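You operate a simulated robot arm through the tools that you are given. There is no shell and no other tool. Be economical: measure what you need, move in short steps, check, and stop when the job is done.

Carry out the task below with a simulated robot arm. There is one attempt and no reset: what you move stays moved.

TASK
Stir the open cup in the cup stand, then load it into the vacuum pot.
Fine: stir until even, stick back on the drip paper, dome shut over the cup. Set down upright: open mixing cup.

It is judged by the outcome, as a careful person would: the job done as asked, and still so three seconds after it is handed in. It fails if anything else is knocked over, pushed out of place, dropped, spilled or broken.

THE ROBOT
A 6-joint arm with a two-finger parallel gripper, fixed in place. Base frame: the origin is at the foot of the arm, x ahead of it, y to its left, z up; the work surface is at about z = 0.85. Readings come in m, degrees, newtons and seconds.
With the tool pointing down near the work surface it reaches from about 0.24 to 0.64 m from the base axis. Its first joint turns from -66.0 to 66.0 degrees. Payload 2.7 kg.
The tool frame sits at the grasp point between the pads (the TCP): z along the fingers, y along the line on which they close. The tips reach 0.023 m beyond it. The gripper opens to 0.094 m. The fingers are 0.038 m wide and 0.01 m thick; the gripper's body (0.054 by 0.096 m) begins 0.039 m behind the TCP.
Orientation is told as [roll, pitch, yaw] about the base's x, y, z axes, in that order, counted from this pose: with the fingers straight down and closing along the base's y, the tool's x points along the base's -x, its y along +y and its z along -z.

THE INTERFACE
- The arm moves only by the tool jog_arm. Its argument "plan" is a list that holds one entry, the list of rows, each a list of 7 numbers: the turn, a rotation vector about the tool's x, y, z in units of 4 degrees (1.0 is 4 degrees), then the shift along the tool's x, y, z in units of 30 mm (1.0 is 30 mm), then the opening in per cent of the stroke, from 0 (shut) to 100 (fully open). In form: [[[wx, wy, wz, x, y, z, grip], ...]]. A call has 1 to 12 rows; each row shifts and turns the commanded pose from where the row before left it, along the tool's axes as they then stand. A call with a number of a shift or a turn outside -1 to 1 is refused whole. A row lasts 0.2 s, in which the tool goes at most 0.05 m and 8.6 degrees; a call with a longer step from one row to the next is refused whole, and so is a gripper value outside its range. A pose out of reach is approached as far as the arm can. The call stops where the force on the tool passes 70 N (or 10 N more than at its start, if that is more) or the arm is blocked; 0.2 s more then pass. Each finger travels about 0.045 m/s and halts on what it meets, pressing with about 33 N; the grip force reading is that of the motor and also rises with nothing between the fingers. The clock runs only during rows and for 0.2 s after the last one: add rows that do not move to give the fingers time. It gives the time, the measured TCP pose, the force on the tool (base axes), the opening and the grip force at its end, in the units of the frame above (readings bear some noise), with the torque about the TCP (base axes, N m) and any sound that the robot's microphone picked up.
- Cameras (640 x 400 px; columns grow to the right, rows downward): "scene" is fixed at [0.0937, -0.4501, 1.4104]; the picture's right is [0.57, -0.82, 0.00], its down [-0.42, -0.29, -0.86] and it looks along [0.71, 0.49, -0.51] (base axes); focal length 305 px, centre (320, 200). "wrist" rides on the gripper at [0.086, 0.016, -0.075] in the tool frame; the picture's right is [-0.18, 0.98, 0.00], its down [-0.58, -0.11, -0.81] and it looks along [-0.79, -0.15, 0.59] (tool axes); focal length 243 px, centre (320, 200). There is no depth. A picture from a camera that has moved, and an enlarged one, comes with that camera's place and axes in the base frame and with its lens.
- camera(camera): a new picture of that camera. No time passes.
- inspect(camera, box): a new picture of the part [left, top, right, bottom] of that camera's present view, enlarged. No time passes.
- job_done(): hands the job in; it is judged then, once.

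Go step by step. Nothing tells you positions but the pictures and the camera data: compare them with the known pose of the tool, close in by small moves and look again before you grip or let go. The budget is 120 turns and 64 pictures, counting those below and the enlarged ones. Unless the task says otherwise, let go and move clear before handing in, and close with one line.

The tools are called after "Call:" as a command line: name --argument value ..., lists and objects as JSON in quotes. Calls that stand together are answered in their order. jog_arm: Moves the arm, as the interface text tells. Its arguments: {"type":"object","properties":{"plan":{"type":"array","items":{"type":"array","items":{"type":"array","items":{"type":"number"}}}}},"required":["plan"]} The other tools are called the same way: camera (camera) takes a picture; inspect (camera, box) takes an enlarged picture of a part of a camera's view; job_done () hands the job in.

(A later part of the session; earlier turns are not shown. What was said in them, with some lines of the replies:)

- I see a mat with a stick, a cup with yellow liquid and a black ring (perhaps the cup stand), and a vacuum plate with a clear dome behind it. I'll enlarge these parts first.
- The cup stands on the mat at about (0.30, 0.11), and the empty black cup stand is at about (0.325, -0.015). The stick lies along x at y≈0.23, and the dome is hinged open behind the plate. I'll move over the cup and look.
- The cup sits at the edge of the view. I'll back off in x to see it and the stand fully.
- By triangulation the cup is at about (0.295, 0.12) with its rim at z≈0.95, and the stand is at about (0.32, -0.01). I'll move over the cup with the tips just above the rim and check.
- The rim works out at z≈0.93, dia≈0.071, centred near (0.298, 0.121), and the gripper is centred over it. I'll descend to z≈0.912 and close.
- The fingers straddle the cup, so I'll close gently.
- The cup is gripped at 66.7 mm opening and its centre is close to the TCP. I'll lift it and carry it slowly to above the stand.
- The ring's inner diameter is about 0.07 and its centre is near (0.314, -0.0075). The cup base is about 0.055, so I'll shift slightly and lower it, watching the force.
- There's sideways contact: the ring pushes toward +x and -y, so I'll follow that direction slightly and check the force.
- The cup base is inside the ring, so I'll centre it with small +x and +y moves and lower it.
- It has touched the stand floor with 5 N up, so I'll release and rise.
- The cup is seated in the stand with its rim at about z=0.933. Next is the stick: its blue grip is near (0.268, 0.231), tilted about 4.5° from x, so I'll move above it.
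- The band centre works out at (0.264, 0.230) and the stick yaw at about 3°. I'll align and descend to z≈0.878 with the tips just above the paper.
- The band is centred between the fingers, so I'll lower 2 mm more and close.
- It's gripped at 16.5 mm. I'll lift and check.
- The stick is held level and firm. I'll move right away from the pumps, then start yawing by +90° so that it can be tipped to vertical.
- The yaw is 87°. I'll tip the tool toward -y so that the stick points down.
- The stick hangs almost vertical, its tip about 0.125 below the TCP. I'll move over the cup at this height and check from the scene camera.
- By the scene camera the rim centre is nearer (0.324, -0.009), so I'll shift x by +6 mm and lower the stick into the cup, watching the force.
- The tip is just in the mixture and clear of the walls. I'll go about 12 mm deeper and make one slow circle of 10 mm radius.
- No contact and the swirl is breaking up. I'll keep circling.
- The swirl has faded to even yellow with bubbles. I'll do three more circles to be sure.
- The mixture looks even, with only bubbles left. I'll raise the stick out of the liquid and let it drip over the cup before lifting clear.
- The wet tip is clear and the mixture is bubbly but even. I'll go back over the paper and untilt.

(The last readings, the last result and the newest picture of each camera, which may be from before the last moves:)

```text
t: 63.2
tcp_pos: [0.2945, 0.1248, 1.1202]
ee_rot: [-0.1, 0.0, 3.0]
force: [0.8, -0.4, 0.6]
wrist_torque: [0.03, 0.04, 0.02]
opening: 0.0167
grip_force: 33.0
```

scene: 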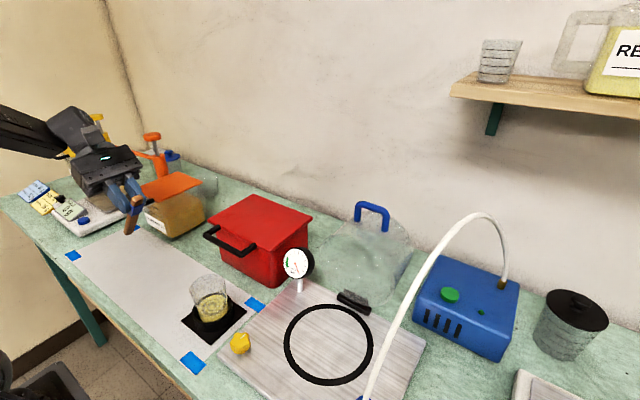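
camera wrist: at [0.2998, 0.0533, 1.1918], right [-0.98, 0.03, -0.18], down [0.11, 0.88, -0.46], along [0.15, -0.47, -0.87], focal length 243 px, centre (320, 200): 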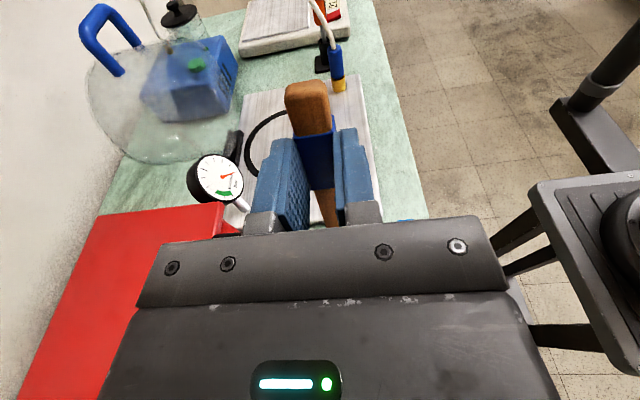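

The stick is level again. I'll carry it back to its original spot and lower it.

Call:
jog_arm --plan '[[[0, 0, 0, 0.2, 0.89, 0, 8], [0, 0, 0, 0.2, 0.89, 0, 8], [0, 0, 0, 0.2, 0.89, 0.4, 8], [0, 0, 0, 0.2, 0.89, 0.6, 8], [0, 0, 0, 0, 0, 1, 8], [0, 0, 0, 0, 0, 1, 8], [0, 0, 0, 0, 0, 1, 8], [0, 0, 0, 0, 0, 1, 8], [0, 0, 0, 0, 0, 1, 8], [0, 0, 0, 0, 0, 1, 8], [0, 0, 0, 0, 0, 0.6, 8], [0, 0, 0, 0, 0, 0, 8]]]'

Call:
jog_arm --plan '[[[0, 0, 0, 0, 0, 0.3, 8], [0, 0, 0, 0, 0, 0.1, 8], [0, 0, 0, 0, 0, 0, 8]]]'

```text
t: 65.8
tcp_pos: [0.2617, 0.2288, 0.8911]
ee_rot: [-0.2, 0.0, 3.1]
force: [-0.8, -0.4, 0.8]
wrist_torque: [0.01, -0.02, 0.0]
opening: 0.0166
grip_force: 32.9
```

```text
t: 66.6
tcp_pos: [0.2643, 0.229, 0.8803]
ee_rot: [0.0, 0.0, 3.1]
force: [-0.3, 0.4, -0.5]
wrist_torque: [-0.01, 0.01, 0.02]
opening: 0.0166
grip_force: 32.8
```

Lowering the last few millimetres until I feel contact.

Call:
jog_arm --plan '[[[0, 0, 0, 0, 0, 0.09, 8], [0, 0, 0, 0, 0, 0, 8]]]'

```text
t: 67.2
tcp_pos: [0.2637, 0.2291, 0.8766]
ee_rot: [0.0, 0.0, 3.0]
force: [-0.4, -0.7, -0.5]
wrist_torque: [0.03, 0.01, -0.03]
opening: 0.0166
grip_force: 33.4
```

Call:
jog_arm --plan '[[[0, 0, 0, 0, 0, 0.03, 8], [0, 0, 0, 0, 0, 0, 8], [0, 0, 0, 0, 0, 0, 20], [0, 0, 0, 0, 0, 0, 35], [0, 0, 0, 0, 0, 0, 55], [0, 0, 0, 0, 0, 0, 60], [0, 0, 0, 0, 0, 0, 60]]]'

Call:
jog_arm --plan '[[[0, 0, 0, 0, 0, -0.4, 60], [0, 0, 0, 0, 0, -0.8, 60], [0, 0, 0, 0, 0, -1, 60], [0, 0, 0, 0, 0, -1, 60], [0, 0, 0.75, 0, 0, -1, 60], [0, 0, 0, 0, -0.5, -1, 60], [0, 0, 0, 0, -0.8, -1, 60], [0, 0, 0, 0, -0.8, 0, 60]]]'

Call:
inspect --camera "scene" --box '[60, 180, 280, 345]'

```text
t: 68.8
tcp_pos: [0.2631, 0.2292, 0.8771]
ee_rot: [0.1, 0.0, 3.0]
force: [0.3, 0.4, 0.7]
wrist_torque: [-0.04, -0.01, 0.02]
opening: 0.0565
grip_force: 0.0
```

```text
t: 70.6
tcp_pos: [0.2628, 0.1654, 1.0648]
ee_rot: [-0.1, 0.0, 0.0]
force: [0.1, -0.1, -0.4]
wrist_torque: [-0.01, -0.01, -0.01]
opening: 0.0562
grip_force: 0.1
```

```text
2.42 times, centred on (170, 262) of scene
camera zoom: at [0.0937, -0.4501, 1.4104], right [0.57, -0.82, 0.0], down [-0.42, -0.29, -0.86], along [0.71, 0.49, -0.51], focal length 739 px, centre (684, 48)
```

zoom: 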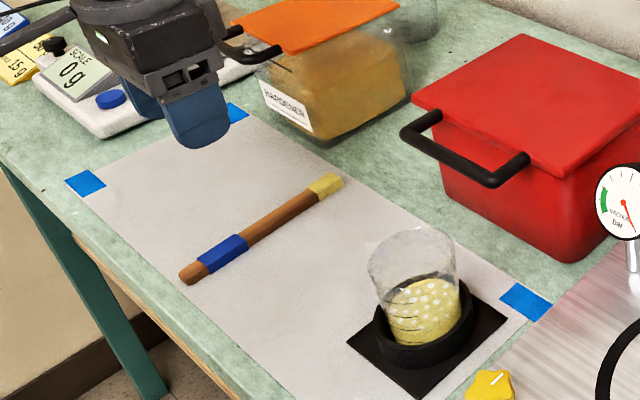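

The stick is back on the paper. I'll return over the cup in the stand, at the pose where I released it.

Call:
jog_arm --plan '[[[0, 0, 0, -0.303, -0.95, 0, 100], [0, 0, 0, -0.303, -0.95, 0, 100], [0, 0, 0, -0.303, -0.95, 0, 100], [0, 0, 0, -0.303, -0.95, 0, 100], [0, 0, 0, -0.303, -0.95, 0, 100], [0, 0, 0, -0.303, -1, 0, 100], [0, 0, 0, 0, -0.1, 0.5, 100], [0, 0, 0, 0, 0, 0.5, 100]]]'

Call:
camera --camera "wrist"

```text
t: 72.4
tcp_pos: [0.3188, -0.0113, 1.0322]
ee_rot: [0.1, -0.1, 0.1]
force: [-0.1, -0.8, -0.4]
wrist_torque: [0.01, -0.01, 0.02]
opening: 0.094
grip_force: 0.2
```

```text
29 pictures are left
camera wrist: at [0.2306, 0.0057, 1.1068], right [0.18, 0.98, 0.0], down [0.58, -0.11, 0.81], along [0.79, -0.15, -0.59], focal length 243 px, centre (320, 200)
```

wrist: 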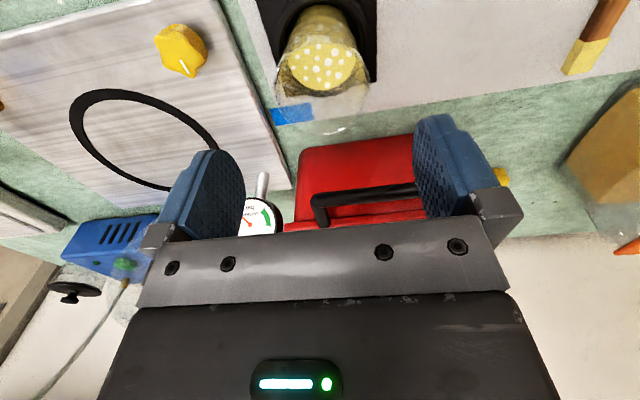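

Everything is in place. I'll descend onto the cup and grip it.

Call:
jog_arm --plan '[[[0, 0, 0, 0.02, 0.03, 0.9, 100], [0, 0, 0, 0, 0, 0.9, 100], [0, 0, 0, 0, 0, 0.9, 100], [0, 0, 0, 0, 0, 0.9, 100], [0, 0, 0, 0, 0, 0.28, 100], [0, 0, 0, 0, 0, 0, 85], [0, 0, 0, 0, 0, 0, 75], [0, 0, 0, 0, 0, 0, 68], [0, 0, 0, 0, 0, 0, 62], [0, 0, 0, 0, 0, 0, 62], [0, 0, 0, 0, 0, 0, 62]]]'

```text
t: 74.8
tcp_pos: [0.3183, -0.0094, 0.9181]
ee_rot: [0.0, 0.0, 0.1]
force: [-0.4, -0.3, 0.7]
wrist_torque: [-0.04, -0.02, 0.01]
opening: 0.0664
grip_force: 33.0
```

Gripped. I'll lift straight up and clear of the ring.

Call:
jog_arm --plan '[[[0, 0, 0, 0, 0, -0.3, 62], [0, 0, 0, 0, 0, -0.5, 62], [0, 0, 0, 0, 0, -0.7, 62], [0, 0, 0, 0, 0, -0.8, 62], [0, 0, 0, 0, 0, -0.5, 62], [0, 0, 0, 0, 0, 0, 62]]]'

Call:
jog_arm --plan '[[[0, 0, 0, 0, -0.4, 0, 62], [0, 0, 0, -0.2, -0.8, 0, 62], [0, 0, 0, -0.2, -0.9, 0, 62], [0, 0, 0, -0.2, -0.9, 0, 62], [0, 0, 0, -0.2, -0.9, 0, 62], [0, 0, 0, -0.2, -0.9, 0, 62], [0, 0, 0, -0.2, -0.9, 0, 62], [0, 0, 0, -0.2, -0.8, 0, 62], [0, 0, 0, -0.2, -0.6, 0, 62], [0, 0, 0, 0, -0.3, 0, 62], [0, 0, 0, 0, 0, 0, 62]]]'

Call:
camera --camera "wrist"

Call:
camera --camera "scene"

```text
t: 76.2
tcp_pos: [0.3188, -0.0097, 1.0034]
ee_rot: [0.0, 0.0, 0.1]
force: [-0.5, -0.4, -2.0]
wrist_torque: [-0.02, 0.0, 0.0]
opening: 0.0663
grip_force: 33.0
```

```text
t: 78.6
tcp_pos: [0.3656, -0.2331, 1.0015]
ee_rot: [0.0, 0.0, 0.1]
force: [-0.5, 0.0, -1.7]
wrist_torque: [-0.01, 0.0, -0.01]
opening: 0.0663
grip_force: 32.5
```

```text
28 pictures are left
camera wrist: at [0.278, -0.2152, 1.0754], right [0.18, 0.98, 0.0], down [0.58, -0.11, 0.81], along [0.79, -0.15, -0.59], focal length 243 px, centre (320, 200)
```

wrist: 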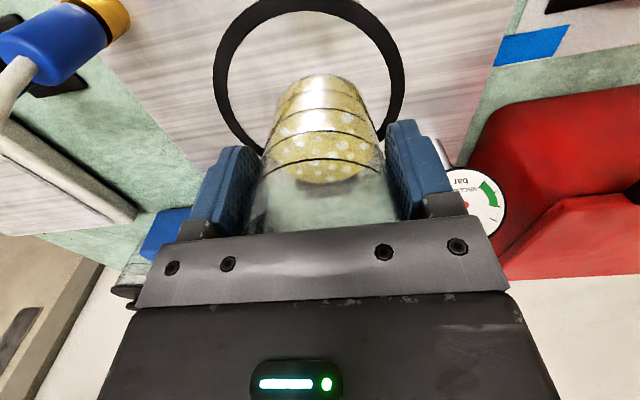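

```text
27 pictures are left
```

scene: 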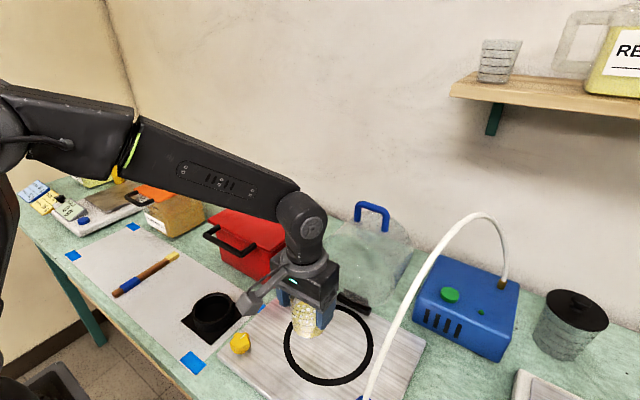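

The O-ring centre works out at about (0.403, -0.249). I'll move the cup there and lower it to near the plate.

Call:
jog_arm --plan '[[[0, 0, 0, -0.42, -0.18, 0, 62], [0, 0, 0, -0.42, -0.18, 0, 62], [0, 0, 0, -0.41, -0.17, 0, 62], [0, 0, 0, 0, 0, 0.4, 62], [0, 0, 0, 0, 0, 0.5, 62], [0, 0, 0, 0, 0, 0.5, 62], [0, 0, 0, 0, 0, 0.3, 62], [0, 0, 0, 0, 0, 0.2, 62], [0, 0, 0, 0, 0, 0, 62]]]'

Call:
inspect --camera "scene" --box '[220, 240, 420, 400]'

```text
t: 80.6
tcp_pos: [0.4038, -0.2452, 0.9449]
ee_rot: [0.1, 0.0, 0.0]
force: [1.5, -1.0, -0.8]
wrist_torque: [-0.02, 0.0, 0.0]
opening: 0.0663
grip_force: 33.2
```

```text
2.50 times, centred on (320, 320) of scene
camera zoom: at [0.0937, -0.4501, 1.4104], right [0.57, -0.82, 0.0], down [-0.42, -0.29, -0.86], along [0.71, 0.49, -0.51], focal length 762 px, centre (320, -100)
```

zoom: 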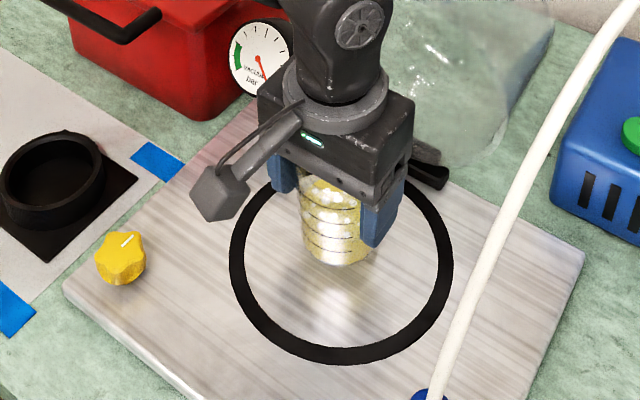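

The cup is near the ring centre and still hovering. I'll lower it in small steps.

Call:
jog_arm --plan '[[[0, 0, 0, 0, -0.08, 0.15, 62], [0, 0, 0, 0, 0, 0, 62]]]'

Call:
jog_arm --plan '[[[0, 0, 0, 0, 0, 0.1, 62], [0, 0, 0, 0, 0, 0, 62]]]'

```text
t: 81.2
tcp_pos: [0.4043, -0.2492, 0.9394]
ee_rot: [-0.1, 0.0, 0.2]
force: [1.0, 0.1, -1.1]
wrist_torque: [-0.02, 0.01, -0.03]
opening: 0.0663
grip_force: 33.0
```

```text
t: 81.8
tcp_pos: [0.4051, -0.2482, 0.9369]
ee_rot: [0.0, -0.1, 0.0]
force: [-0.2, 0.9, -0.9]
wrist_torque: [0.0, 0.0, 0.01]
opening: 0.0662
grip_force: 32.7
```

Call:
jog_arm --plan '[[[0, 0, 0, 0, 0, 0.1, 62], [0, 0, 0, 0, 0, 0, 62]]]'

Call:
jog_arm --plan '[[[0, 0, 0, 0, 0, 0.08, 62], [0, 0, 0, 0, 0, 0, 62]]]'

```text
t: 82.4
tcp_pos: [0.4048, -0.2493, 0.9332]
ee_rot: [0.1, -0.1, 0.1]
force: [-1.0, 0.2, -0.7]
wrist_torque: [0.01, -0.01, -0.03]
opening: 0.0662
grip_force: 33.0
```

```text
t: 83.0
tcp_pos: [0.4037, -0.2506, 0.9306]
ee_rot: [0.0, 0.0, 0.0]
force: [-0.4, -0.3, -0.5]
wrist_torque: [-0.02, 0.02, 0.04]
opening: 0.0663
grip_force: 32.7
```

Call:
jog_arm --plan '[[[0, 0, 0, 0, 0, 0.07, 62], [0, 0, 0, 0, 0, 0, 62]]]'

Call:
inspect --camera "scene" --box '[270, 270, 390, 370]'

```text
t: 83.6
tcp_pos: [0.4038, -0.2484, 0.9289]
ee_rot: [-0.1, 0.0, 0.1]
force: [-0.2, -0.7, -1.8]
wrist_torque: [-0.01, 0.03, 0.0]
opening: 0.0663
grip_force: 33.2
```

```text
4.00 times, centred on (330, 320) of scene
camera zoom: at [0.0937, -0.4501, 1.4104], right [0.57, -0.82, 0.0], down [-0.42, -0.29, -0.86], along [0.71, 0.49, -0.51], focal length 1219 px, centre (280, -280)
```

zoom: 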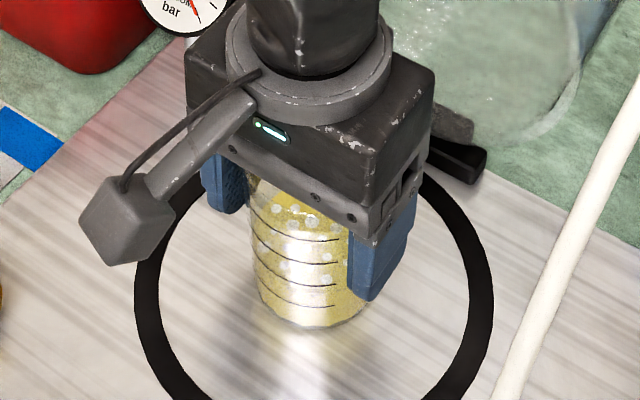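

Call:
jog_arm --plan '[[[0, 0, 0, 0, 0, 0.07, 62], [0, 0, 0, 0, 0, 0, 62]]]'

Call:
jog_arm --plan '[[[0, 0, 0, 0, 0, 0.07, 62], [0, 0, 0, 0, 0, 0, 62]]]'

```text
t: 84.2
tcp_pos: [0.4046, -0.2496, 0.9274]
ee_rot: [-0.1, 0.0, 0.2]
force: [-3.8, 0.7, 13.9]
wrist_torque: [0.24, 0.26, 0.04]
opening: 0.0662
grip_force: 32.6
```

```text
t: 84.8
tcp_pos: [0.4051, -0.2479, 0.9261]
ee_rot: [-0.2, -0.2, 0.1]
force: [3.3, 0.1, 19.5]
wrist_torque: [0.02, -0.14, 0.02]
opening: 0.0665
grip_force: 33.2
```

It has contacted the plate at about 0.927. I'll ease back up 2 mm, release, and rise.

Call:
jog_arm --plan '[[[0, 0, 0, 0, 0, -0.08, 62], [0, 0, 0, 0, 0, 0, 72], [0, 0, 0, 0, 0, 0, 85], [0, 0, 0, 0, 0, 0, 100], [0, 0, 0, 0, 0, 0, 100], [0, 0, 0, 0, 0, 0, 100], [0, 0, 0, 0, 0, -0.5, 100], [0, 0, 0, 0, 0, -0.9, 100], [0, 0, 0, 0, 0, -0.9, 100], [0, 0, 0, 0, 0, -0.9, 100], [0, 0, 0, 0, 0, -0.9, 100], [0, 0, 0, 0, 0, -0.9, 100]]]'

Call:
jog_arm --plan '[[[0, 0, 0, 0.8, 0, -1, 100], [0, 0, 0, 1, 0, -1, 100], [0, 0, 0, 1, 0, -1, 100], [0, 0, 0, 0, 0, -0.5, 60], [0, 0, 0, 0, 0, 0, 20]]]'

Call:
camera --camera "wrist"

Call:
inspect --camera "scene" --box '[240, 190, 480, 400]'

```text
t: 87.4
tcp_pos: [0.4038, -0.2496, 1.0781]
ee_rot: [-0.1, -0.1, 0.1]
force: [0.1, -0.2, 0.1]
wrist_torque: [0.01, -0.01, -0.01]
opening: 0.0942
grip_force: 0.1
```

```text
t: 88.6
tcp_pos: [0.3201, -0.2502, 1.1818]
ee_rot: [0.0, 0.0, 0.2]
force: [0.2, -0.5, -0.9]
wrist_torque: [-0.02, 0.01, -0.02]
opening: 0.042
grip_force: 0.0
```

```text
24 pictures are left
camera wrist: at [0.2328, -0.2339, 1.2563], right [0.18, 0.98, 0.0], down [0.58, -0.11, 0.81], along [0.79, -0.15, -0.59], focal length 243 px, centre (320, 200)
```

wrist: 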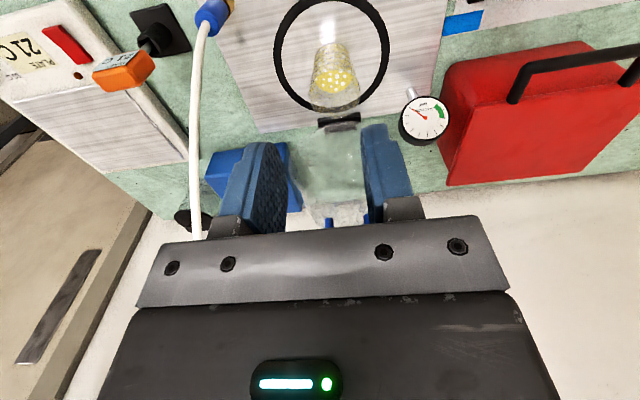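

```text
1.90 times, centred on (360, 295) of scene
camera zoom: at [0.0937, -0.4501, 1.4104], right [0.57, -0.82, 0.0], down [-0.42, -0.29, -0.86], along [0.71, 0.49, -0.51], focal length 581 px, centre (244, 19)
```

zoom: 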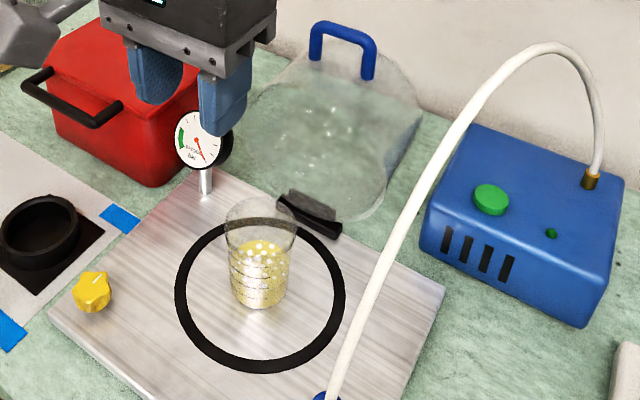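

The cup stands upright inside the ring. Next is the dome: I'll raise the camera nearer to its handle to see how it's built.

Call:
jog_arm --plan '[[[0, 0, 0, -0.5, 0, -0.8, 100], [0, 0, 0, -0.9, 0, -0.8, 100], [0, 0, 0, -0.9, 0, -0.8, 100], [0, 0, 0, -0.9, 0, 0, 100], [0, 0, 0, -0.9, 0, 0, 100], [0, 0, 0, 0, 0, 0, 100]]]'

Call:
inspect --camera "wrist" --box '[160, 0, 480, 230]'

Call:
inspect --camera "scene" --box '[310, 180, 430, 320]'

```text
t: 90.0
tcp_pos: [0.4436, -0.2481, 1.2537]
ee_rot: [0.0, 0.0, 0.2]
force: [-0.5, -0.6, 0.9]
wrist_torque: [0.05, -0.01, -0.01]
opening: 0.0937
grip_force: 0.0
```

```text
1.74 times, centred on (320, 115) of wrist
camera zoom: at [0.3556, -0.2316, 1.3277], right [0.18, 0.98, 0.0], down [0.58, -0.11, 0.81], along [0.79, -0.15, -0.59], focal length 422 px, centre (320, 348)
```

zoom: 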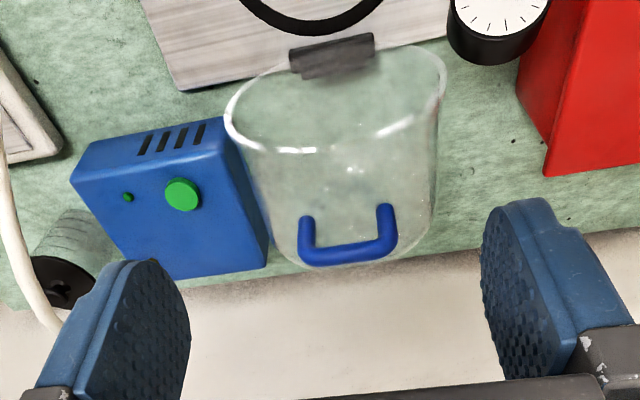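

```text
2.86 times, centred on (370, 250) of scene
camera zoom: at [0.0938, -0.4501, 1.4104], right [0.57, -0.82, 0.0], down [-0.42, -0.29, -0.86], along [0.71, 0.49, -0.51], focal length 871 px, centre (177, 57)
```

zoom: 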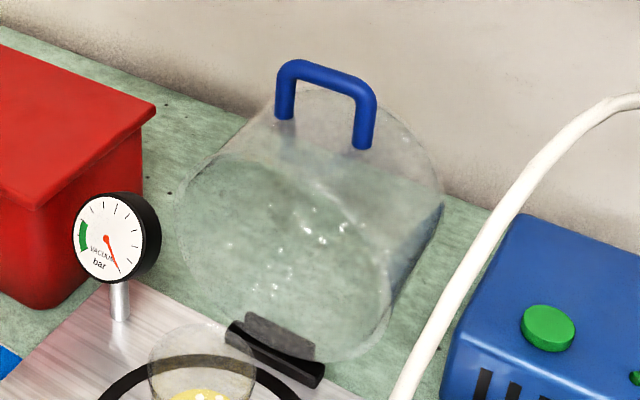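

I now see the dome clearly. It is open about 90° about a hinge near x≈0.51, z≈0.88, with the handle on its front wall now pointing up and the bar along y at about (0.564, -0.249, 1.093). I'll turn the gripper to yaw -90° and tilt it forward so the fingers close across the bar.

Call:
jog_arm --plan '[[[0, 0, 1, 0, 0, 0, 60], [0, 0, 1, 0, 0, 0, 50], [0, 0, 1, 0, 0, 0, 50], [0, 0, 1, 0, 0, 0, 50], [0, 0, 1, 0, 0, 0, 50], [0, 0, 1, 0, 0, 0, 50], [0, 0, 1, 0, 0, 0, 50], [0, 0, 1, 0, 0, 0, 50], [0, 0, 1, 0, 0, 0, 50], [0, 0, 1, 0, 0, 0, 50], [0, 0, 1, 0, 0, 0, 50], [0, 0, 1, 0, 0, 0, 50]]]'

Call:
jog_arm --plan '[[[0, 0, 1, 0, 0, 0, 50], [0, 0, 1, 0, 0, 0, 50], [0, 0, 1, 0, 0, 0, 50], [0, 0, 1, 0, 0, 0, 50], [0, 0, 1, 0, 0, 0, 50], [0, 0, 1, 0, 0, 0, 50], [0, 0, 1, 0, 0, 0, 50], [0, 0, 1, 0, 0, 0, 50], [0, 0, 1, 0, 0, 0, 50], [0, 0, 1, 0, 0, 0, 50], [0, 0, 0.5, 0, 0, 0, 50], [0, 0, 0, 0, 0, 0, 50]]]'

Call:
jog_arm --plan '[[[-1, 0, 0, 0, 0, 0, 50], [-1, 0, 0, 0, 0, 0, 50], [-1, 0, 0, 0, 0, 0, 50], [-1, 0, 0, 0, 0, 0, 50], [-1, 0, 0, 0, 0, 0, 50], [-1, 0, 0, 0, 0, 0, 50], [-1, 0, 0, 0, 0, 0, 50], [-1, 0, 0, 0, 0, 0, 50], [-1, 0, 0, 0, 0, 0, 50], [0, 0, 0, 0, 0, 0, 50]]]'

Call:
camera --camera "wrist"

Call:
camera --camera "scene"

```text
t: 92.6
tcp_pos: [0.4424, -0.2493, 1.2535]
ee_rot: [-0.1, 0.0, -48.0]
force: [-0.5, -1.0, -0.1]
wrist_torque: [-0.03, 0.0, 0.02]
opening: 0.047
grip_force: 0.1
```

```text
t: 95.2
tcp_pos: [0.4425, -0.2489, 1.2552]
ee_rot: [0.0, 0.0, -90.0]
force: [-0.9, 0.5, 0.0]
wrist_torque: [0.0, 0.01, -0.03]
opening: 0.0469
grip_force: 0.1
```

```text
t: 97.4
tcp_pos: [0.4429, -0.2477, 1.2539]
ee_rot: [36.2, -0.1, -89.9]
force: [0.4, -0.3, 0.1]
wrist_torque: [-0.01, 0.01, -0.02]
opening: 0.0469
grip_force: 0.1
```

```text
20 pictures are left
camera wrist: at [0.4108, -0.1624, 1.3237], right [0.79, -0.18, 0.58], down [-0.56, -0.58, 0.59], along [0.23, -0.79, -0.57], focal length 243 px, centre (320, 200)
```

wrist: 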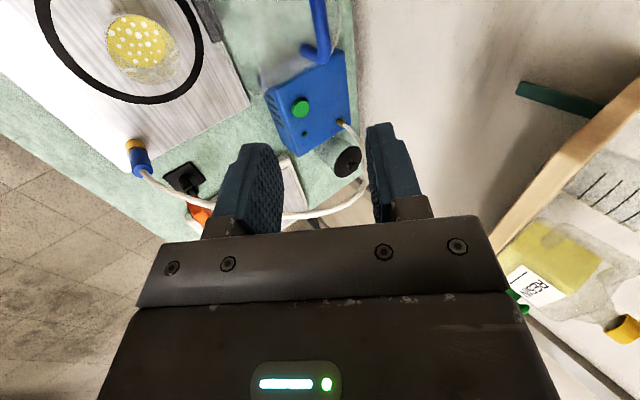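

```text
19 pictures are left
```

scene: 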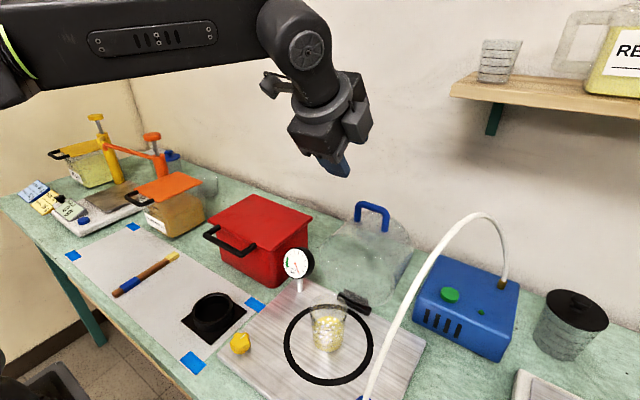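

Orientation is set. I'll approach along the tool axis toward the handle and look again.

Call:
jog_arm --plan '[[[0, 0, 0, 0, 0.03, 0.84, 50], [0, 0, 0, 0, 0.03, 0.84, 50], [0, 0, 0, 0, 0.03, 0.84, 50], [0, 0, 0, 0, 0.03, 0.83, 50], [0, 0, 0, 0, 0, 0, 50]]]'

Call:
inspect --camera "wrist" --box '[200, 0, 460, 220]'

Call:
inspect --camera "scene" --box '[300, 150, 440, 260]'

```text
t: 98.6
tcp_pos: [0.5057, -0.2485, 1.1748]
ee_rot: [36.0, 0.0, -89.9]
force: [-0.2, -0.6, 0.3]
wrist_torque: [-0.02, 0.03, -0.04]
opening: 0.0467
grip_force: 0.1
```

```text
1.82 times, centred on (330, 110) of wrist
camera zoom: at [0.4732, -0.1616, 1.2438], right [0.8, -0.18, 0.58], down [-0.56, -0.58, 0.59], along [0.23, -0.79, -0.57], focal length 441 px, centre (302, 364)
```

zoom: 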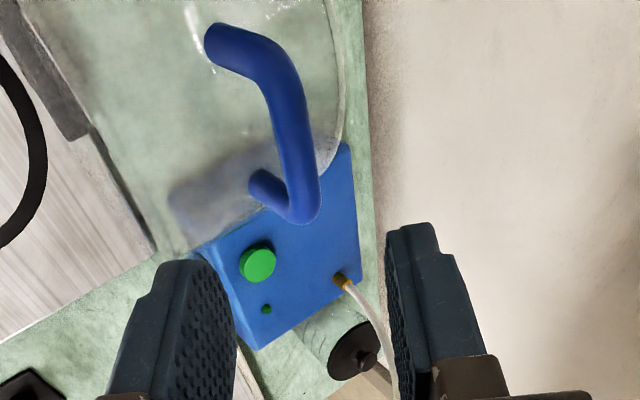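

```text
3.64 times, centred on (370, 205) of scene
camera zoom: at [0.0937, -0.4501, 1.4104], right [0.57, -0.82, 0.0], down [-0.42, -0.29, -0.86], along [0.71, 0.49, -0.51], focal length 1108 px, centre (138, 182)
```

zoom: 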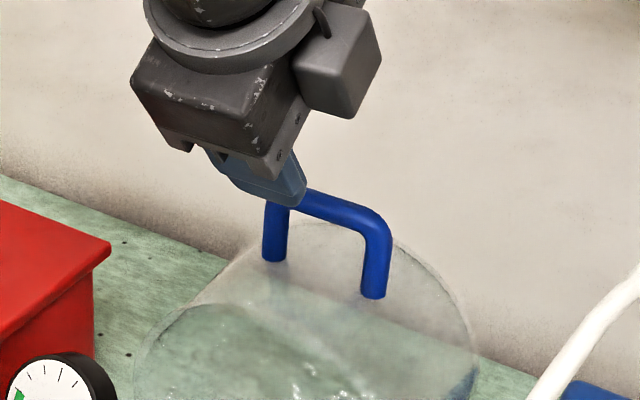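

The bar is at about (0.564, -0.249, 1.088), nearly on the tool axis. I'll narrow the opening to 30 mm, advance most of the way and check.

Call:
jog_arm --plan '[[[0, 0, 0, 0, -0.12, 0, 32], [0, 0, 0, 0, 0, 0.8, 32], [0, 0, 0, 0, 0, 0.8, 32], [0, 0, 0, 0, 0, 0.5, 32], [0, 0, 0, 0, 0, 0, 32]]]'

Call:
inspect --camera "wrist" --box '[200, 0, 460, 220]'

Call:
inspect --camera "scene" --box '[320, 170, 420, 250]'

```text
t: 99.8
tcp_pos: [0.5386, -0.2489, 1.1231]
ee_rot: [36.0, 0.1, -90.0]
force: [-0.8, -0.2, 0.2]
wrist_torque: [-0.02, 0.02, -0.02]
opening: 0.03
grip_force: 0.2
```

```text
1.82 times, centred on (330, 110) of wrist
camera zoom: at [0.5067, -0.1618, 1.1918], right [0.8, -0.18, 0.58], down [-0.56, -0.58, 0.59], along [0.23, -0.79, -0.57], focal length 441 px, centre (302, 364)
```

zoom: 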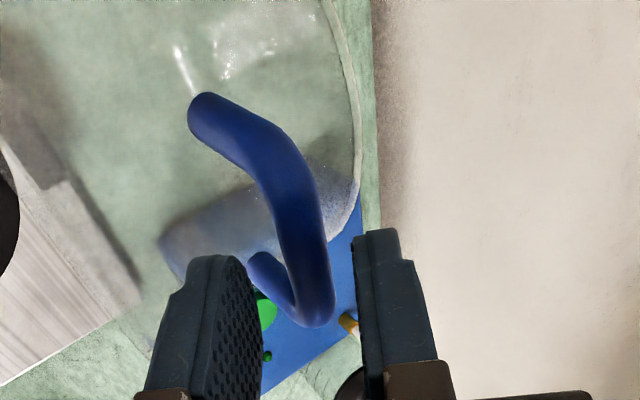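

```text
5.00 times, centred on (370, 210) of scene
camera zoom: at [0.0937, -0.4501, 1.4104], right [0.57, -0.82, 0.0], down [-0.42, -0.29, -0.86], along [0.71, 0.49, -0.51], focal length 1524 px, centre (70, 150)
```

zoom: 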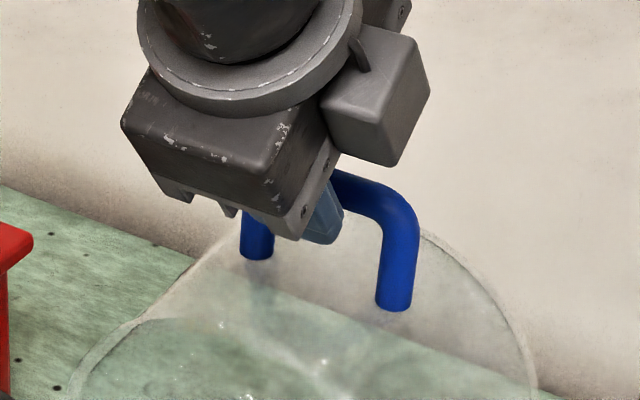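

The bar lies centred between the fingers, 5 cm ahead. I'll advance until it's just past the TCP.

Call:
jog_arm --plan '[[[0, 0, 0, 0, -0.13, 0.3, 31], [0, 0, 0, 0, 0, 0.5, 31], [0, 0, 0, 0, 0, 0.45, 31], [0, 0, 0, 0, 0, 0.2, 31], [0, 0, 0, 0, 0, 0, 31]]]'

Call:
inspect --camera "wrist" --box '[200, 0, 460, 220]'

```text
t: 101.0
tcp_pos: [0.5629, -0.2489, 1.0932]
ee_rot: [37.0, -0.4, -90.0]
force: [8.5, -0.6, 30.1]
wrist_torque: [0.34, 0.08, -0.29]
opening: 0.0284
grip_force: 0.1
```

```text
1.82 times, centred on (330, 110) of wrist
camera zoom: at [0.5295, -0.1612, 1.1607], right [0.79, -0.18, 0.59], down [-0.57, -0.58, 0.58], along [0.24, -0.8, -0.56], focal length 441 px, centre (302, 364)
```

zoom: 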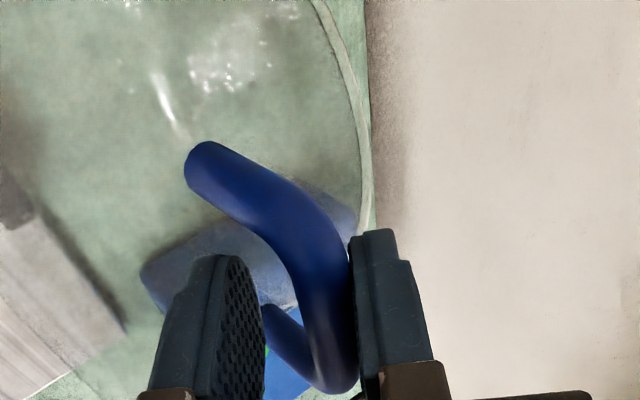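

A fingertip touches the dome wall (30 N). I'll back off by about 6 mm, centre on the bar and check the force.

Call:
jog_arm --plan '[[[0, 0, 0, 0, 0, -0.43, 31], [0, 0, 0, 0, 0.08, 0, 29], [0, 0, 0, 0, 0, 0, 29]]]'

Call:
inspect --camera "wrist" --box '[200, 0, 460, 220]'

```text
t: 101.8
tcp_pos: [0.556, -0.2478, 1.0943]
ee_rot: [35.6, 0.1, -90.0]
force: [0.4, -1.3, 1.6]
wrist_torque: [0.07, 0.07, 0.08]
opening: 0.0272
grip_force: 0.0
```

```text
1.82 times, centred on (330, 110) of wrist
camera zoom: at [0.5232, -0.1617, 1.1637], right [0.8, -0.18, 0.57], down [-0.56, -0.58, 0.59], along [0.23, -0.79, -0.57], focal length 441 px, centre (302, 364)
```

zoom: 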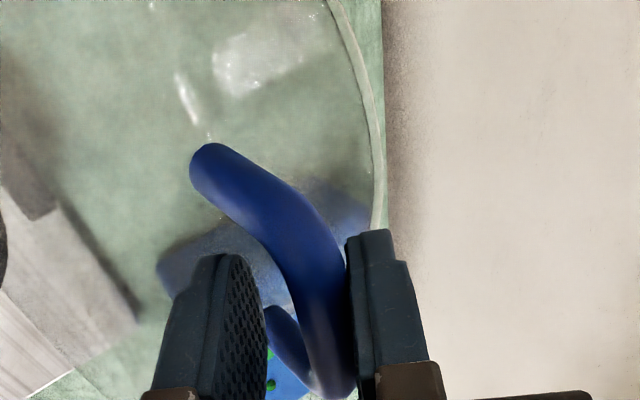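

Contact is clear and the bar is between the pads. I'll centre another 4 mm and close.

Call:
jog_arm --plan '[[[0, 0, 0, 0, 0.13, 0, 29], [0, 0, 0, 0, 0, 0, 24], [0, 0, 0, 0, 0, 0, 18], [0, 0, 0, 0, 0, 0, 12], [0, 0, 0, 0, 0, 0, 6], [0, 0, 0, 0, 0, 0, 6], [0, 0, 0, 0, 0, 0, 6]]]'

Call:
inspect --camera "wrist" --box '[200, 0, 460, 220]'

```text
t: 103.4
tcp_pos: [0.5603, -0.2481, 1.0985]
ee_rot: [36.0, 0.0, -90.0]
force: [1.3, 2.4, 0.3]
wrist_torque: [0.86, -0.02, -0.94]
opening: 0.0142
grip_force: 45.0
```

```text
1.82 times, centred on (330, 110) of wrist
camera zoom: at [0.5275, -0.1618, 1.1679], right [0.8, -0.18, 0.58], down [-0.56, -0.58, 0.59], along [0.23, -0.79, -0.57], focal length 441 px, centre (302, 364)
```

zoom: 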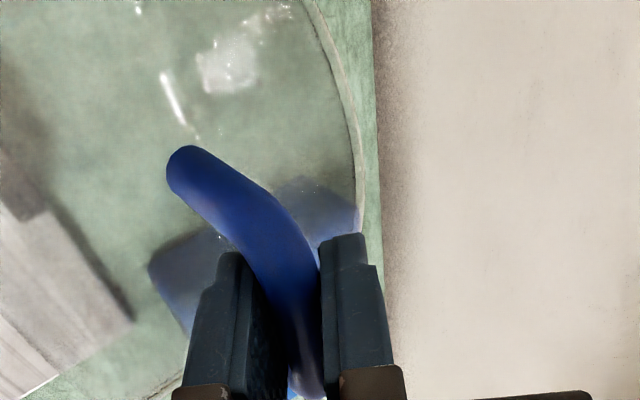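

The bar is gripped at 14 mm. I'll pull it along the arc about the hinge in short steps, starting with 10° and checking the force.

Call:
jog_arm --plan '[[[0, 0, 0, 0, -0.15, -0.152, 6], [0, 0, 0, 0, -0.3, -0.304, 6], [0, 0, 0, 0, -0.3, -0.304, 6], [0, 0, 0, 0, -0.15, -0.152, 6], [0, 0, 0, 0, 0, 0, 6]]]'

```text
t: 104.6
tcp_pos: [0.5204, -0.2481, 1.1042]
ee_rot: [35.9, -0.1, -90.0]
force: [0.3, 0.7, -3.5]
wrist_torque: [1.04, -0.01, -1.15]
opening: 0.0137
grip_force: 45.0
```

Call:
jog_arm --plan '[[[0, 0, 0, 0, -0.35, -0.249, 6], [0, 0, 0, 0, -0.35, -0.249, 6], [0, 0, 0, 0, -0.35, -0.249, 6], [0, 0, 0, 0, 0, 0, 6]]]'

Call:
inspect --camera "scene" --box '[250, 150, 450, 340]'

```text
t: 105.6
tcp_pos: [0.4811, -0.2494, 1.1028]
ee_rot: [35.6, 0.1, -90.0]
force: [0.8, 2.1, -9.1]
wrist_torque: [1.3, -0.04, -0.95]
opening: 0.0135
grip_force: 44.9
```

```text
2.11 times, centred on (350, 245) of scene
camera zoom: at [0.0939, -0.4501, 1.4104], right [0.57, -0.82, 0.0], down [-0.42, -0.29, -0.86], along [0.71, 0.49, -0.51], focal length 642 px, centre (257, 105)
```

zoom: 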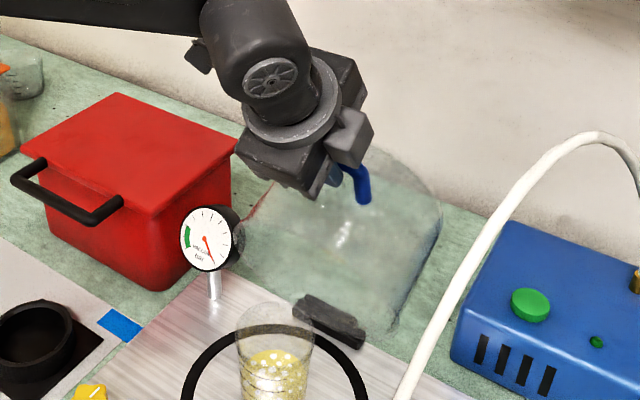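

The dome follows, with a slight downward pull of 9 N, so I'll trim lower and continue.

Call:
jog_arm --plan '[[[0, 0, 0, 0, -0.412, -0.148, 6], [0, 0, 0, 0, -0.412, -0.148, 6], [0, 0, 0, 0, -0.412, -0.148, 6], [0, 0, 0, 0, 0, 0, 6]]]'

```text
t: 106.6
tcp_pos: [0.4439, -0.2478, 1.0951]
ee_rot: [36.3, -0.2, -89.9]
force: [-1.7, 2.4, 13.6]
wrist_torque: [0.66, -0.14, -0.98]
opening: 0.0136
grip_force: 44.9
```

Call:
jog_arm --plan '[[[0, 0, 0, 0, -0.4, -0.132, 6], [0, 0, 0, 0, -0.4, -0.132, 6], [0, 0, 0, 0, -0.4, -0.132, 6], [0, 0, 0, 0, 0, 0, 6]]]'

```text
t: 107.6
tcp_pos: [0.4064, -0.249, 1.0792]
ee_rot: [35.8, 0.0, -90.0]
force: [3.7, -3.9, -6.1]
wrist_torque: [-0.73, -0.01, -0.47]
opening: 0.0137
grip_force: 44.9
```

Call:
jog_arm --plan '[[[0, 0, 0, 0, -0.426, -0.03, 6], [0, 0, 0, 0, -0.426, -0.03, 6], [0, 0, 0, 0, -0.426, -0.03, 6], [0, 0, 0, 0, 0, 0, 6]]]'

Call:
inspect --camera "scene" --box '[230, 170, 450, 380]'

```text
t: 108.6
tcp_pos: [0.3761, -0.2487, 1.0612]
ee_rot: [35.9, 0.1, -89.8]
force: [9.4, 5.9, -11.4]
wrist_torque: [-0.78, -0.16, 0.21]
opening: 0.0133
grip_force: 45.2
```

```text
1.90 times, centred on (340, 275) of scene
camera zoom: at [0.0942, -0.45, 1.4104], right [0.57, -0.82, 0.0], down [-0.42, -0.29, -0.86], along [0.71, 0.49, -0.51], focal length 581 px, centre (282, 57)
```

zoom: 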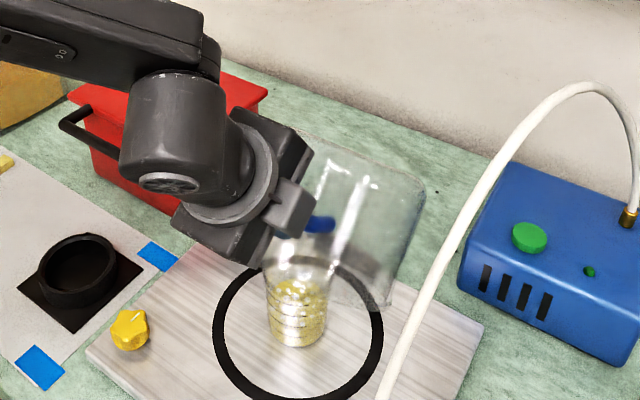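

The pull is radial inward at about 15 N, so my radius is slightly large. I'll trim 4 mm inward and continue.

Call:
jog_arm --plan '[[[0, 0, 0, 0, -0.428, 0.09, 6], [0, 0, 0, 0, -0.428, 0.09, 6], [0, 0, 0, 0, -0.428, 0.09, 6], [0, 0, 0, 0, 0, 0, 6]]]'

```text
t: 109.6
tcp_pos: [0.3479, -0.2506, 1.0326]
ee_rot: [36.0, -0.1, -89.8]
force: [-23.9, 14.0, 23.7]
wrist_torque: [-0.57, -0.02, 0.92]
opening: 0.0137
grip_force: 44.6
```

Call:
jog_arm --plan '[[[0, 0, 0, 0, 0, -0.09, 6], [0, 0, 0, 0, 0, 0, 6]]]'

```text
t: 110.2
tcp_pos: [0.3488, -0.2508, 1.0337]
ee_rot: [35.9, -0.1, -89.9]
force: [6.7, -3.9, -8.2]
wrist_torque: [-0.7, 0.02, 1.16]
opening: 0.0134
grip_force: 44.9
```

The force is near neutral again. A circle refit from the poses gives about 26° remaining, so I'll take the next 10°.

Call:
jog_arm --plan '[[[0, 0, 0, 0, -0.387, 0.115, 6], [0, 0, 0, 0, -0.387, 0.125, 6], [0, 0, 0, 0, -0.387, 0.13, 6], [0, 0, 0, 0, 0, 0, 6]]]'

Call:
inspect --camera "scene" --box '[230, 190, 450, 400]'

```text
t: 111.2
tcp_pos: [0.3258, -0.2505, 1.0048]
ee_rot: [36.0, -0.3, -89.9]
force: [-6.3, -13.9, 5.0]
wrist_torque: [-1.34, -0.14, 1.11]
opening: 0.0136
grip_force: 45.0
```

```text
1.90 times, centred on (340, 295) of scene
camera zoom: at [0.0935, -0.4504, 1.4103], right [0.57, -0.82, 0.0], down [-0.42, -0.29, -0.86], along [0.71, 0.49, -0.51], focal length 581 px, centre (282, 19)
```

zoom: 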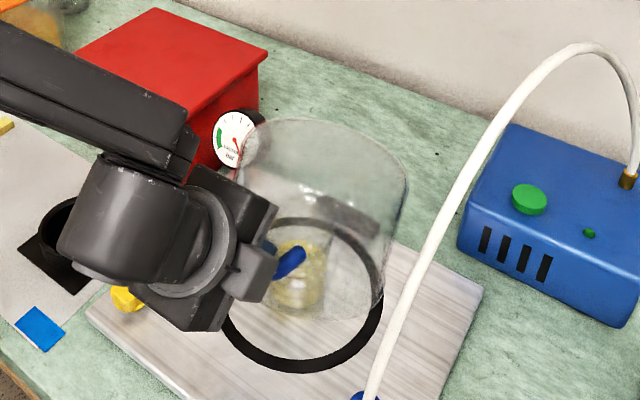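

Call:
jog_arm --plan '[[[0, 0, 0, -0.04, -0.29, 0.145, 6], [0, 0, 0, 0, -0.29, 0.147, 6], [0, 0, 0, 0, -0.29, 0.147, 6], [0, 0, 0, 0, 0, 0, 6]]]'

```text
t: 112.2
tcp_pos: [0.3113, -0.2511, 0.9766]
ee_rot: [35.8, 0.0, -89.7]
force: [-37.9, -8.3, 16.0]
wrist_torque: [-0.91, -0.01, 1.47]
opening: 0.0137
grip_force: 44.9
```

An outward push of 38 N has built up, so I'll ease outward slightly.

Call:
jog_arm --plan '[[[0, 0, 0, 0, -0.06, -0.09, 6], [0, 0, 0, 0, 0, 0, 6]]]'

```text
t: 112.8
tcp_pos: [0.3105, -0.2507, 0.9797]
ee_rot: [36.1, -0.1, -89.7]
force: [13.3, -15.4, -9.6]
wrist_torque: [-0.37, 0.11, 1.95]
opening: 0.0135
grip_force: 45.2
```

Call:
jog_arm --plan '[[[0, 0, 0, -0.03, -0.21, 0.145, 6], [0, 0, 0, 0, -0.2, 0.145, 6], [0, 0, 0, 0, 0, 0, 6]]]'

```text
t: 113.6
tcp_pos: [0.305, -0.2502, 0.9656]
ee_rot: [36.0, -0.1, -89.9]
force: [0.1, -6.1, 1.4]
wrist_torque: [-1.55, -0.13, 1.02]
opening: 0.0138
grip_force: 44.5
```

Call:
jog_arm --plan '[[[0, 0, 0, -0.02, -0.2, 0.145, 6], [0, 0, 0, 0, -0.2, 0.145, 6], [0, 0, 0, 0, 0, 0, 6]]]'

Call:
inspect --camera "scene" --box '[230, 190, 450, 400]'

```text
t: 114.4
tcp_pos: [0.3004, -0.2502, 0.9508]
ee_rot: [36.0, 0.1, -89.8]
force: [-10.7, 5.7, 2.9]
wrist_torque: [-1.25, -0.05, 1.19]
opening: 0.0136
grip_force: 44.9
```

```text
1.90 times, centred on (340, 295) of scene
camera zoom: at [0.0934, -0.4499, 1.4105], right [0.57, -0.82, 0.0], down [-0.42, -0.29, -0.86], along [0.71, 0.49, -0.51], focal length 581 px, centre (282, 19)
```

zoom: 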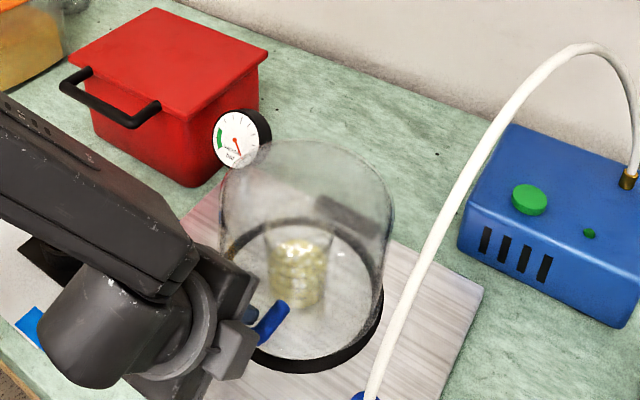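

It's nearly down, so I'll continue in small steps until seating contact.

Call:
jog_arm --plan '[[[0, 0, 0, 0, -0.2, 0.15, 6], [0, 0, 0, 0, 0, 0, 6]]]'

Call:
jog_arm --plan '[[[0, 0, 0, 0, -0.16, 0.16, 6], [0, 0, 0, 0, 0, 0, 6]]]'

```text
t: 115.0
tcp_pos: [0.2984, -0.2504, 0.9452]
ee_rot: [36.0, 0.0, -89.9]
force: [-10.1, 7.9, 2.7]
wrist_torque: [-0.65, -0.05, 1.68]
opening: 0.0135
grip_force: 44.8
```

```text
t: 115.6
tcp_pos: [0.2957, -0.2513, 0.9377]
ee_rot: [35.9, -0.1, -89.7]
force: [-21.1, 13.3, 5.3]
wrist_torque: [-1.16, -0.06, 1.27]
opening: 0.0136
grip_force: 45.1
```

Call:
jog_arm --plan '[[[0, 0, 0, 0.03, -0.18, 0.06, 6], [0, 0, 0, 0, 0, 0, 6]]]'

Call:
inspect --camera "scene" --box '[260, 260, 400, 400]'

```text
t: 116.2
tcp_pos: [0.2948, -0.2503, 0.9349]
ee_rot: [36.0, -0.1, -89.8]
force: [-0.5, 9.2, -0.3]
wrist_torque: [-1.03, -0.08, 1.46]
opening: 0.0138
grip_force: 45.2
```

```text
2.86 times, centred on (330, 330) of scene
camera zoom: at [0.0938, -0.4498, 1.4105], right [0.57, -0.82, 0.0], down [-0.42, -0.29, -0.86], along [0.71, 0.49, -0.51], focal length 871 px, centre (291, -171)
```

zoom: 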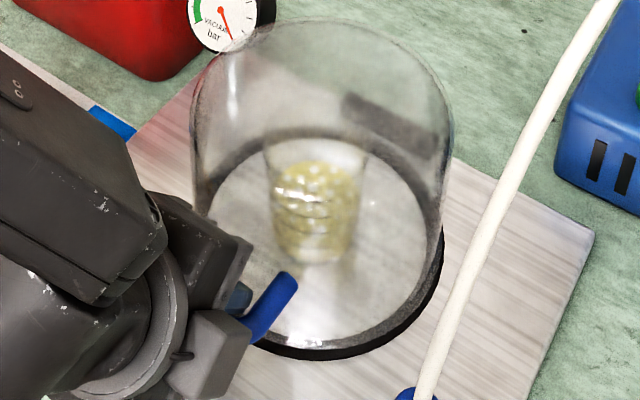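

The lip is still slightly above the ring, so I'll continue.

Call:
jog_arm --plan '[[[0, 0, 0, 0.02, -0.17, 0.12, 6], [0, 0, 0, 0, 0, 0, 6]]]'

Call:
jog_arm --plan '[[[0, 0, 0, 0, -0.16, 0.13, 6], [0, 0, 0, 0, 0, 0, 6]]]'

```text
t: 116.8
tcp_pos: [0.2927, -0.2498, 0.9285]
ee_rot: [36.2, -0.1, -89.9]
force: [12.2, 7.2, -2.5]
wrist_torque: [-1.66, -0.14, 0.9]
opening: 0.0137
grip_force: 45.4
```

```text
t: 117.4
tcp_pos: [0.2923, -0.2499, 0.9251]
ee_rot: [36.3, -0.2, -89.8]
force: [12.3, 8.5, 24.0]
wrist_torque: [-0.87, -0.01, 1.48]
opening: 0.0138
grip_force: 45.1
```

Call:
inspect --camera "scene" --box '[260, 260, 400, 400]'

```text
2.86 times, centred on (330, 330) of scene
camera zoom: at [0.0938, -0.4497, 1.4106], right [0.57, -0.82, 0.0], down [-0.42, -0.29, -0.86], along [0.71, 0.49, -0.51], focal length 871 px, centre (291, -171)
```

zoom: 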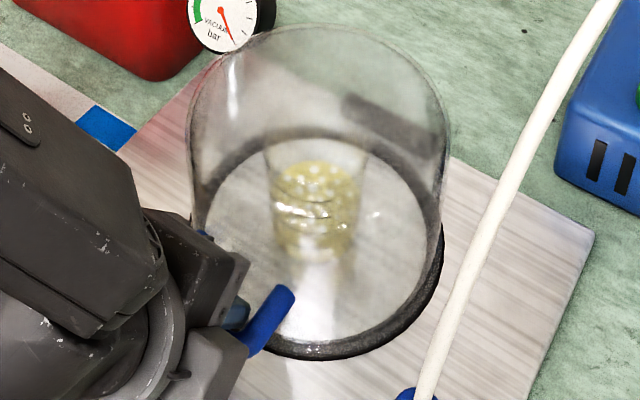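

The dome rim now sits on the ring with 24 N of seating contact. I'll open modestly and withdraw along the finger axis.

Call:
jog_arm --plan '[[[0, 0, 0, 0, 0, 0, 14], [0, 0, 0, 0, 0, 0, 20], [0, 0, 0, 0, 0, 0, 27], [0, 0, 0, 0, 0, 0, 27], [0, 0, 0, 0, 0, 0, 27]]]'

Call:
jog_arm --plan '[[[0, 0, 0, 0, 0, -0.2, 27], [0, 0, 0, 0, 0, -0.3, 27], [0, 0, 0, 0, 0, -0.4, 27], [0, 0, 0, 0, 0, -0.5, 27]]]'

Call:
inspect --camera "scene" --box '[230, 220, 400, 400]'

```text
t: 118.6
tcp_pos: [0.2903, -0.2499, 0.9217]
ee_rot: [36.0, -0.1, -89.9]
force: [-1.2, -0.4, 0.1]
wrist_torque: [0.01, 0.03, 0.0]
opening: 0.0256
grip_force: 0.0
```

```text
t: 119.6
tcp_pos: [0.267, -0.2498, 0.9539]
ee_rot: [36.0, 0.0, -89.9]
force: [0.5, -0.3, -0.5]
wrist_torque: [-0.03, 0.01, 0.0]
opening: 0.025
grip_force: 0.2
```

```text
2.22 times, centred on (315, 310) of scene
camera zoom: at [0.0937, -0.4501, 1.4104], right [0.57, -0.82, 0.0], down [-0.42, -0.29, -0.86], along [0.71, 0.49, -0.51], focal length 677 px, centre (331, -44)
```

zoom: 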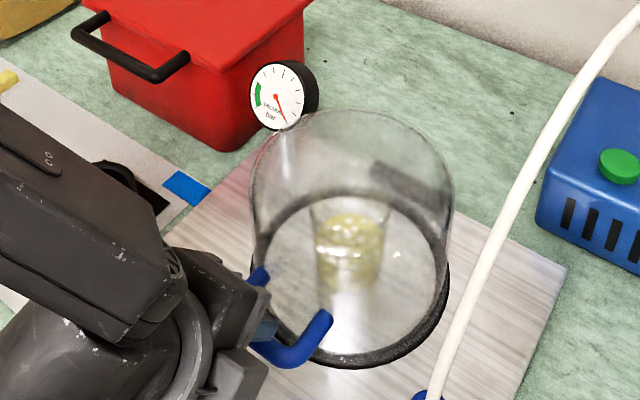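

The fingers are clear of the bar, so I'll rise straight up and away, then check.

Call:
jog_arm --plan '[[[0, 0, 0, 0, 0.2, -0.6, 27], [0, 0, 0, 0, 0.55, -0.8, 27], [0, 0, 0, 0, 0.55, -0.8, 27], [0, 0, 0, 0, 0.55, -0.8, 27], [0, 0, 0, 0.5, 0.55, -0.8, 27], [0, 0, 0, 1, 0.3, -0.4, 27], [0, 0, 0, 1, 0, 0, 27], [0, 0, 0, 1, 0, 0, 27], [0, 0, 0, 0, 0, 0, 27], [0, 0, 0, 0, 0, 0, 27]]]'

Call:
camera --camera "scene"

Call:
inspect --camera "scene" --box '[230, 220, 410, 400]'

```text
t: 121.8
tcp_pos: [0.2568, -0.1449, 1.1043]
ee_rot: [36.1, 0.1, -89.9]
force: [-0.1, 0.5, 0.6]
wrist_torque: [0.01, -0.01, -0.03]
opening: 0.0254
grip_force: 0.1
```

```text
4 pictures are left
```

scene: 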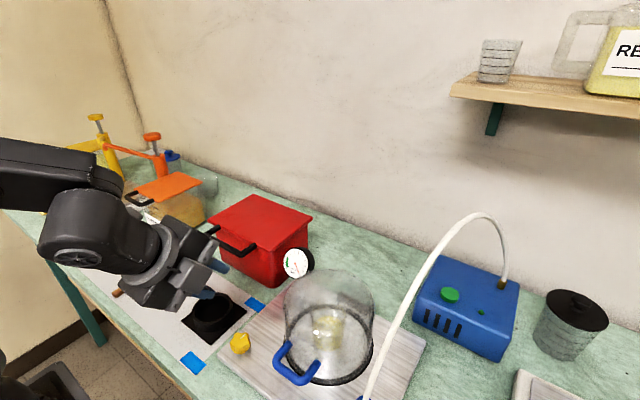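

```text
2.22 times, centred on (320, 310) of scene
camera zoom: at [0.0937, -0.4501, 1.4104], right [0.57, -0.82, 0.0], down [-0.42, -0.29, -0.86], along [0.71, 0.49, -0.51], focal length 677 px, centre (320, -44)
```

zoom: 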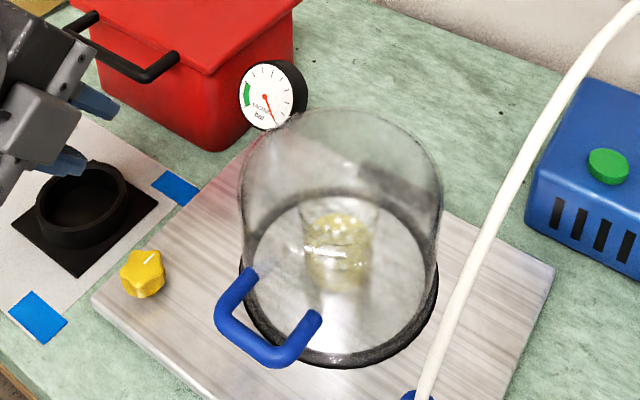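

The dome is shut on the ring with the cup upright inside, the stick is back on the paper, and nothing else has moved. The gripper is clear, so I'm handing it in.

Call:
job_done

```text
The job is handed in.
```

The cup was stirred until even and set upright on the vacuum plate with the dome shut over it, and the stick is back on the drip paper. I moved the cup from the paper into the empty stand to stir it, and left the pump off since you didn't ask for it.
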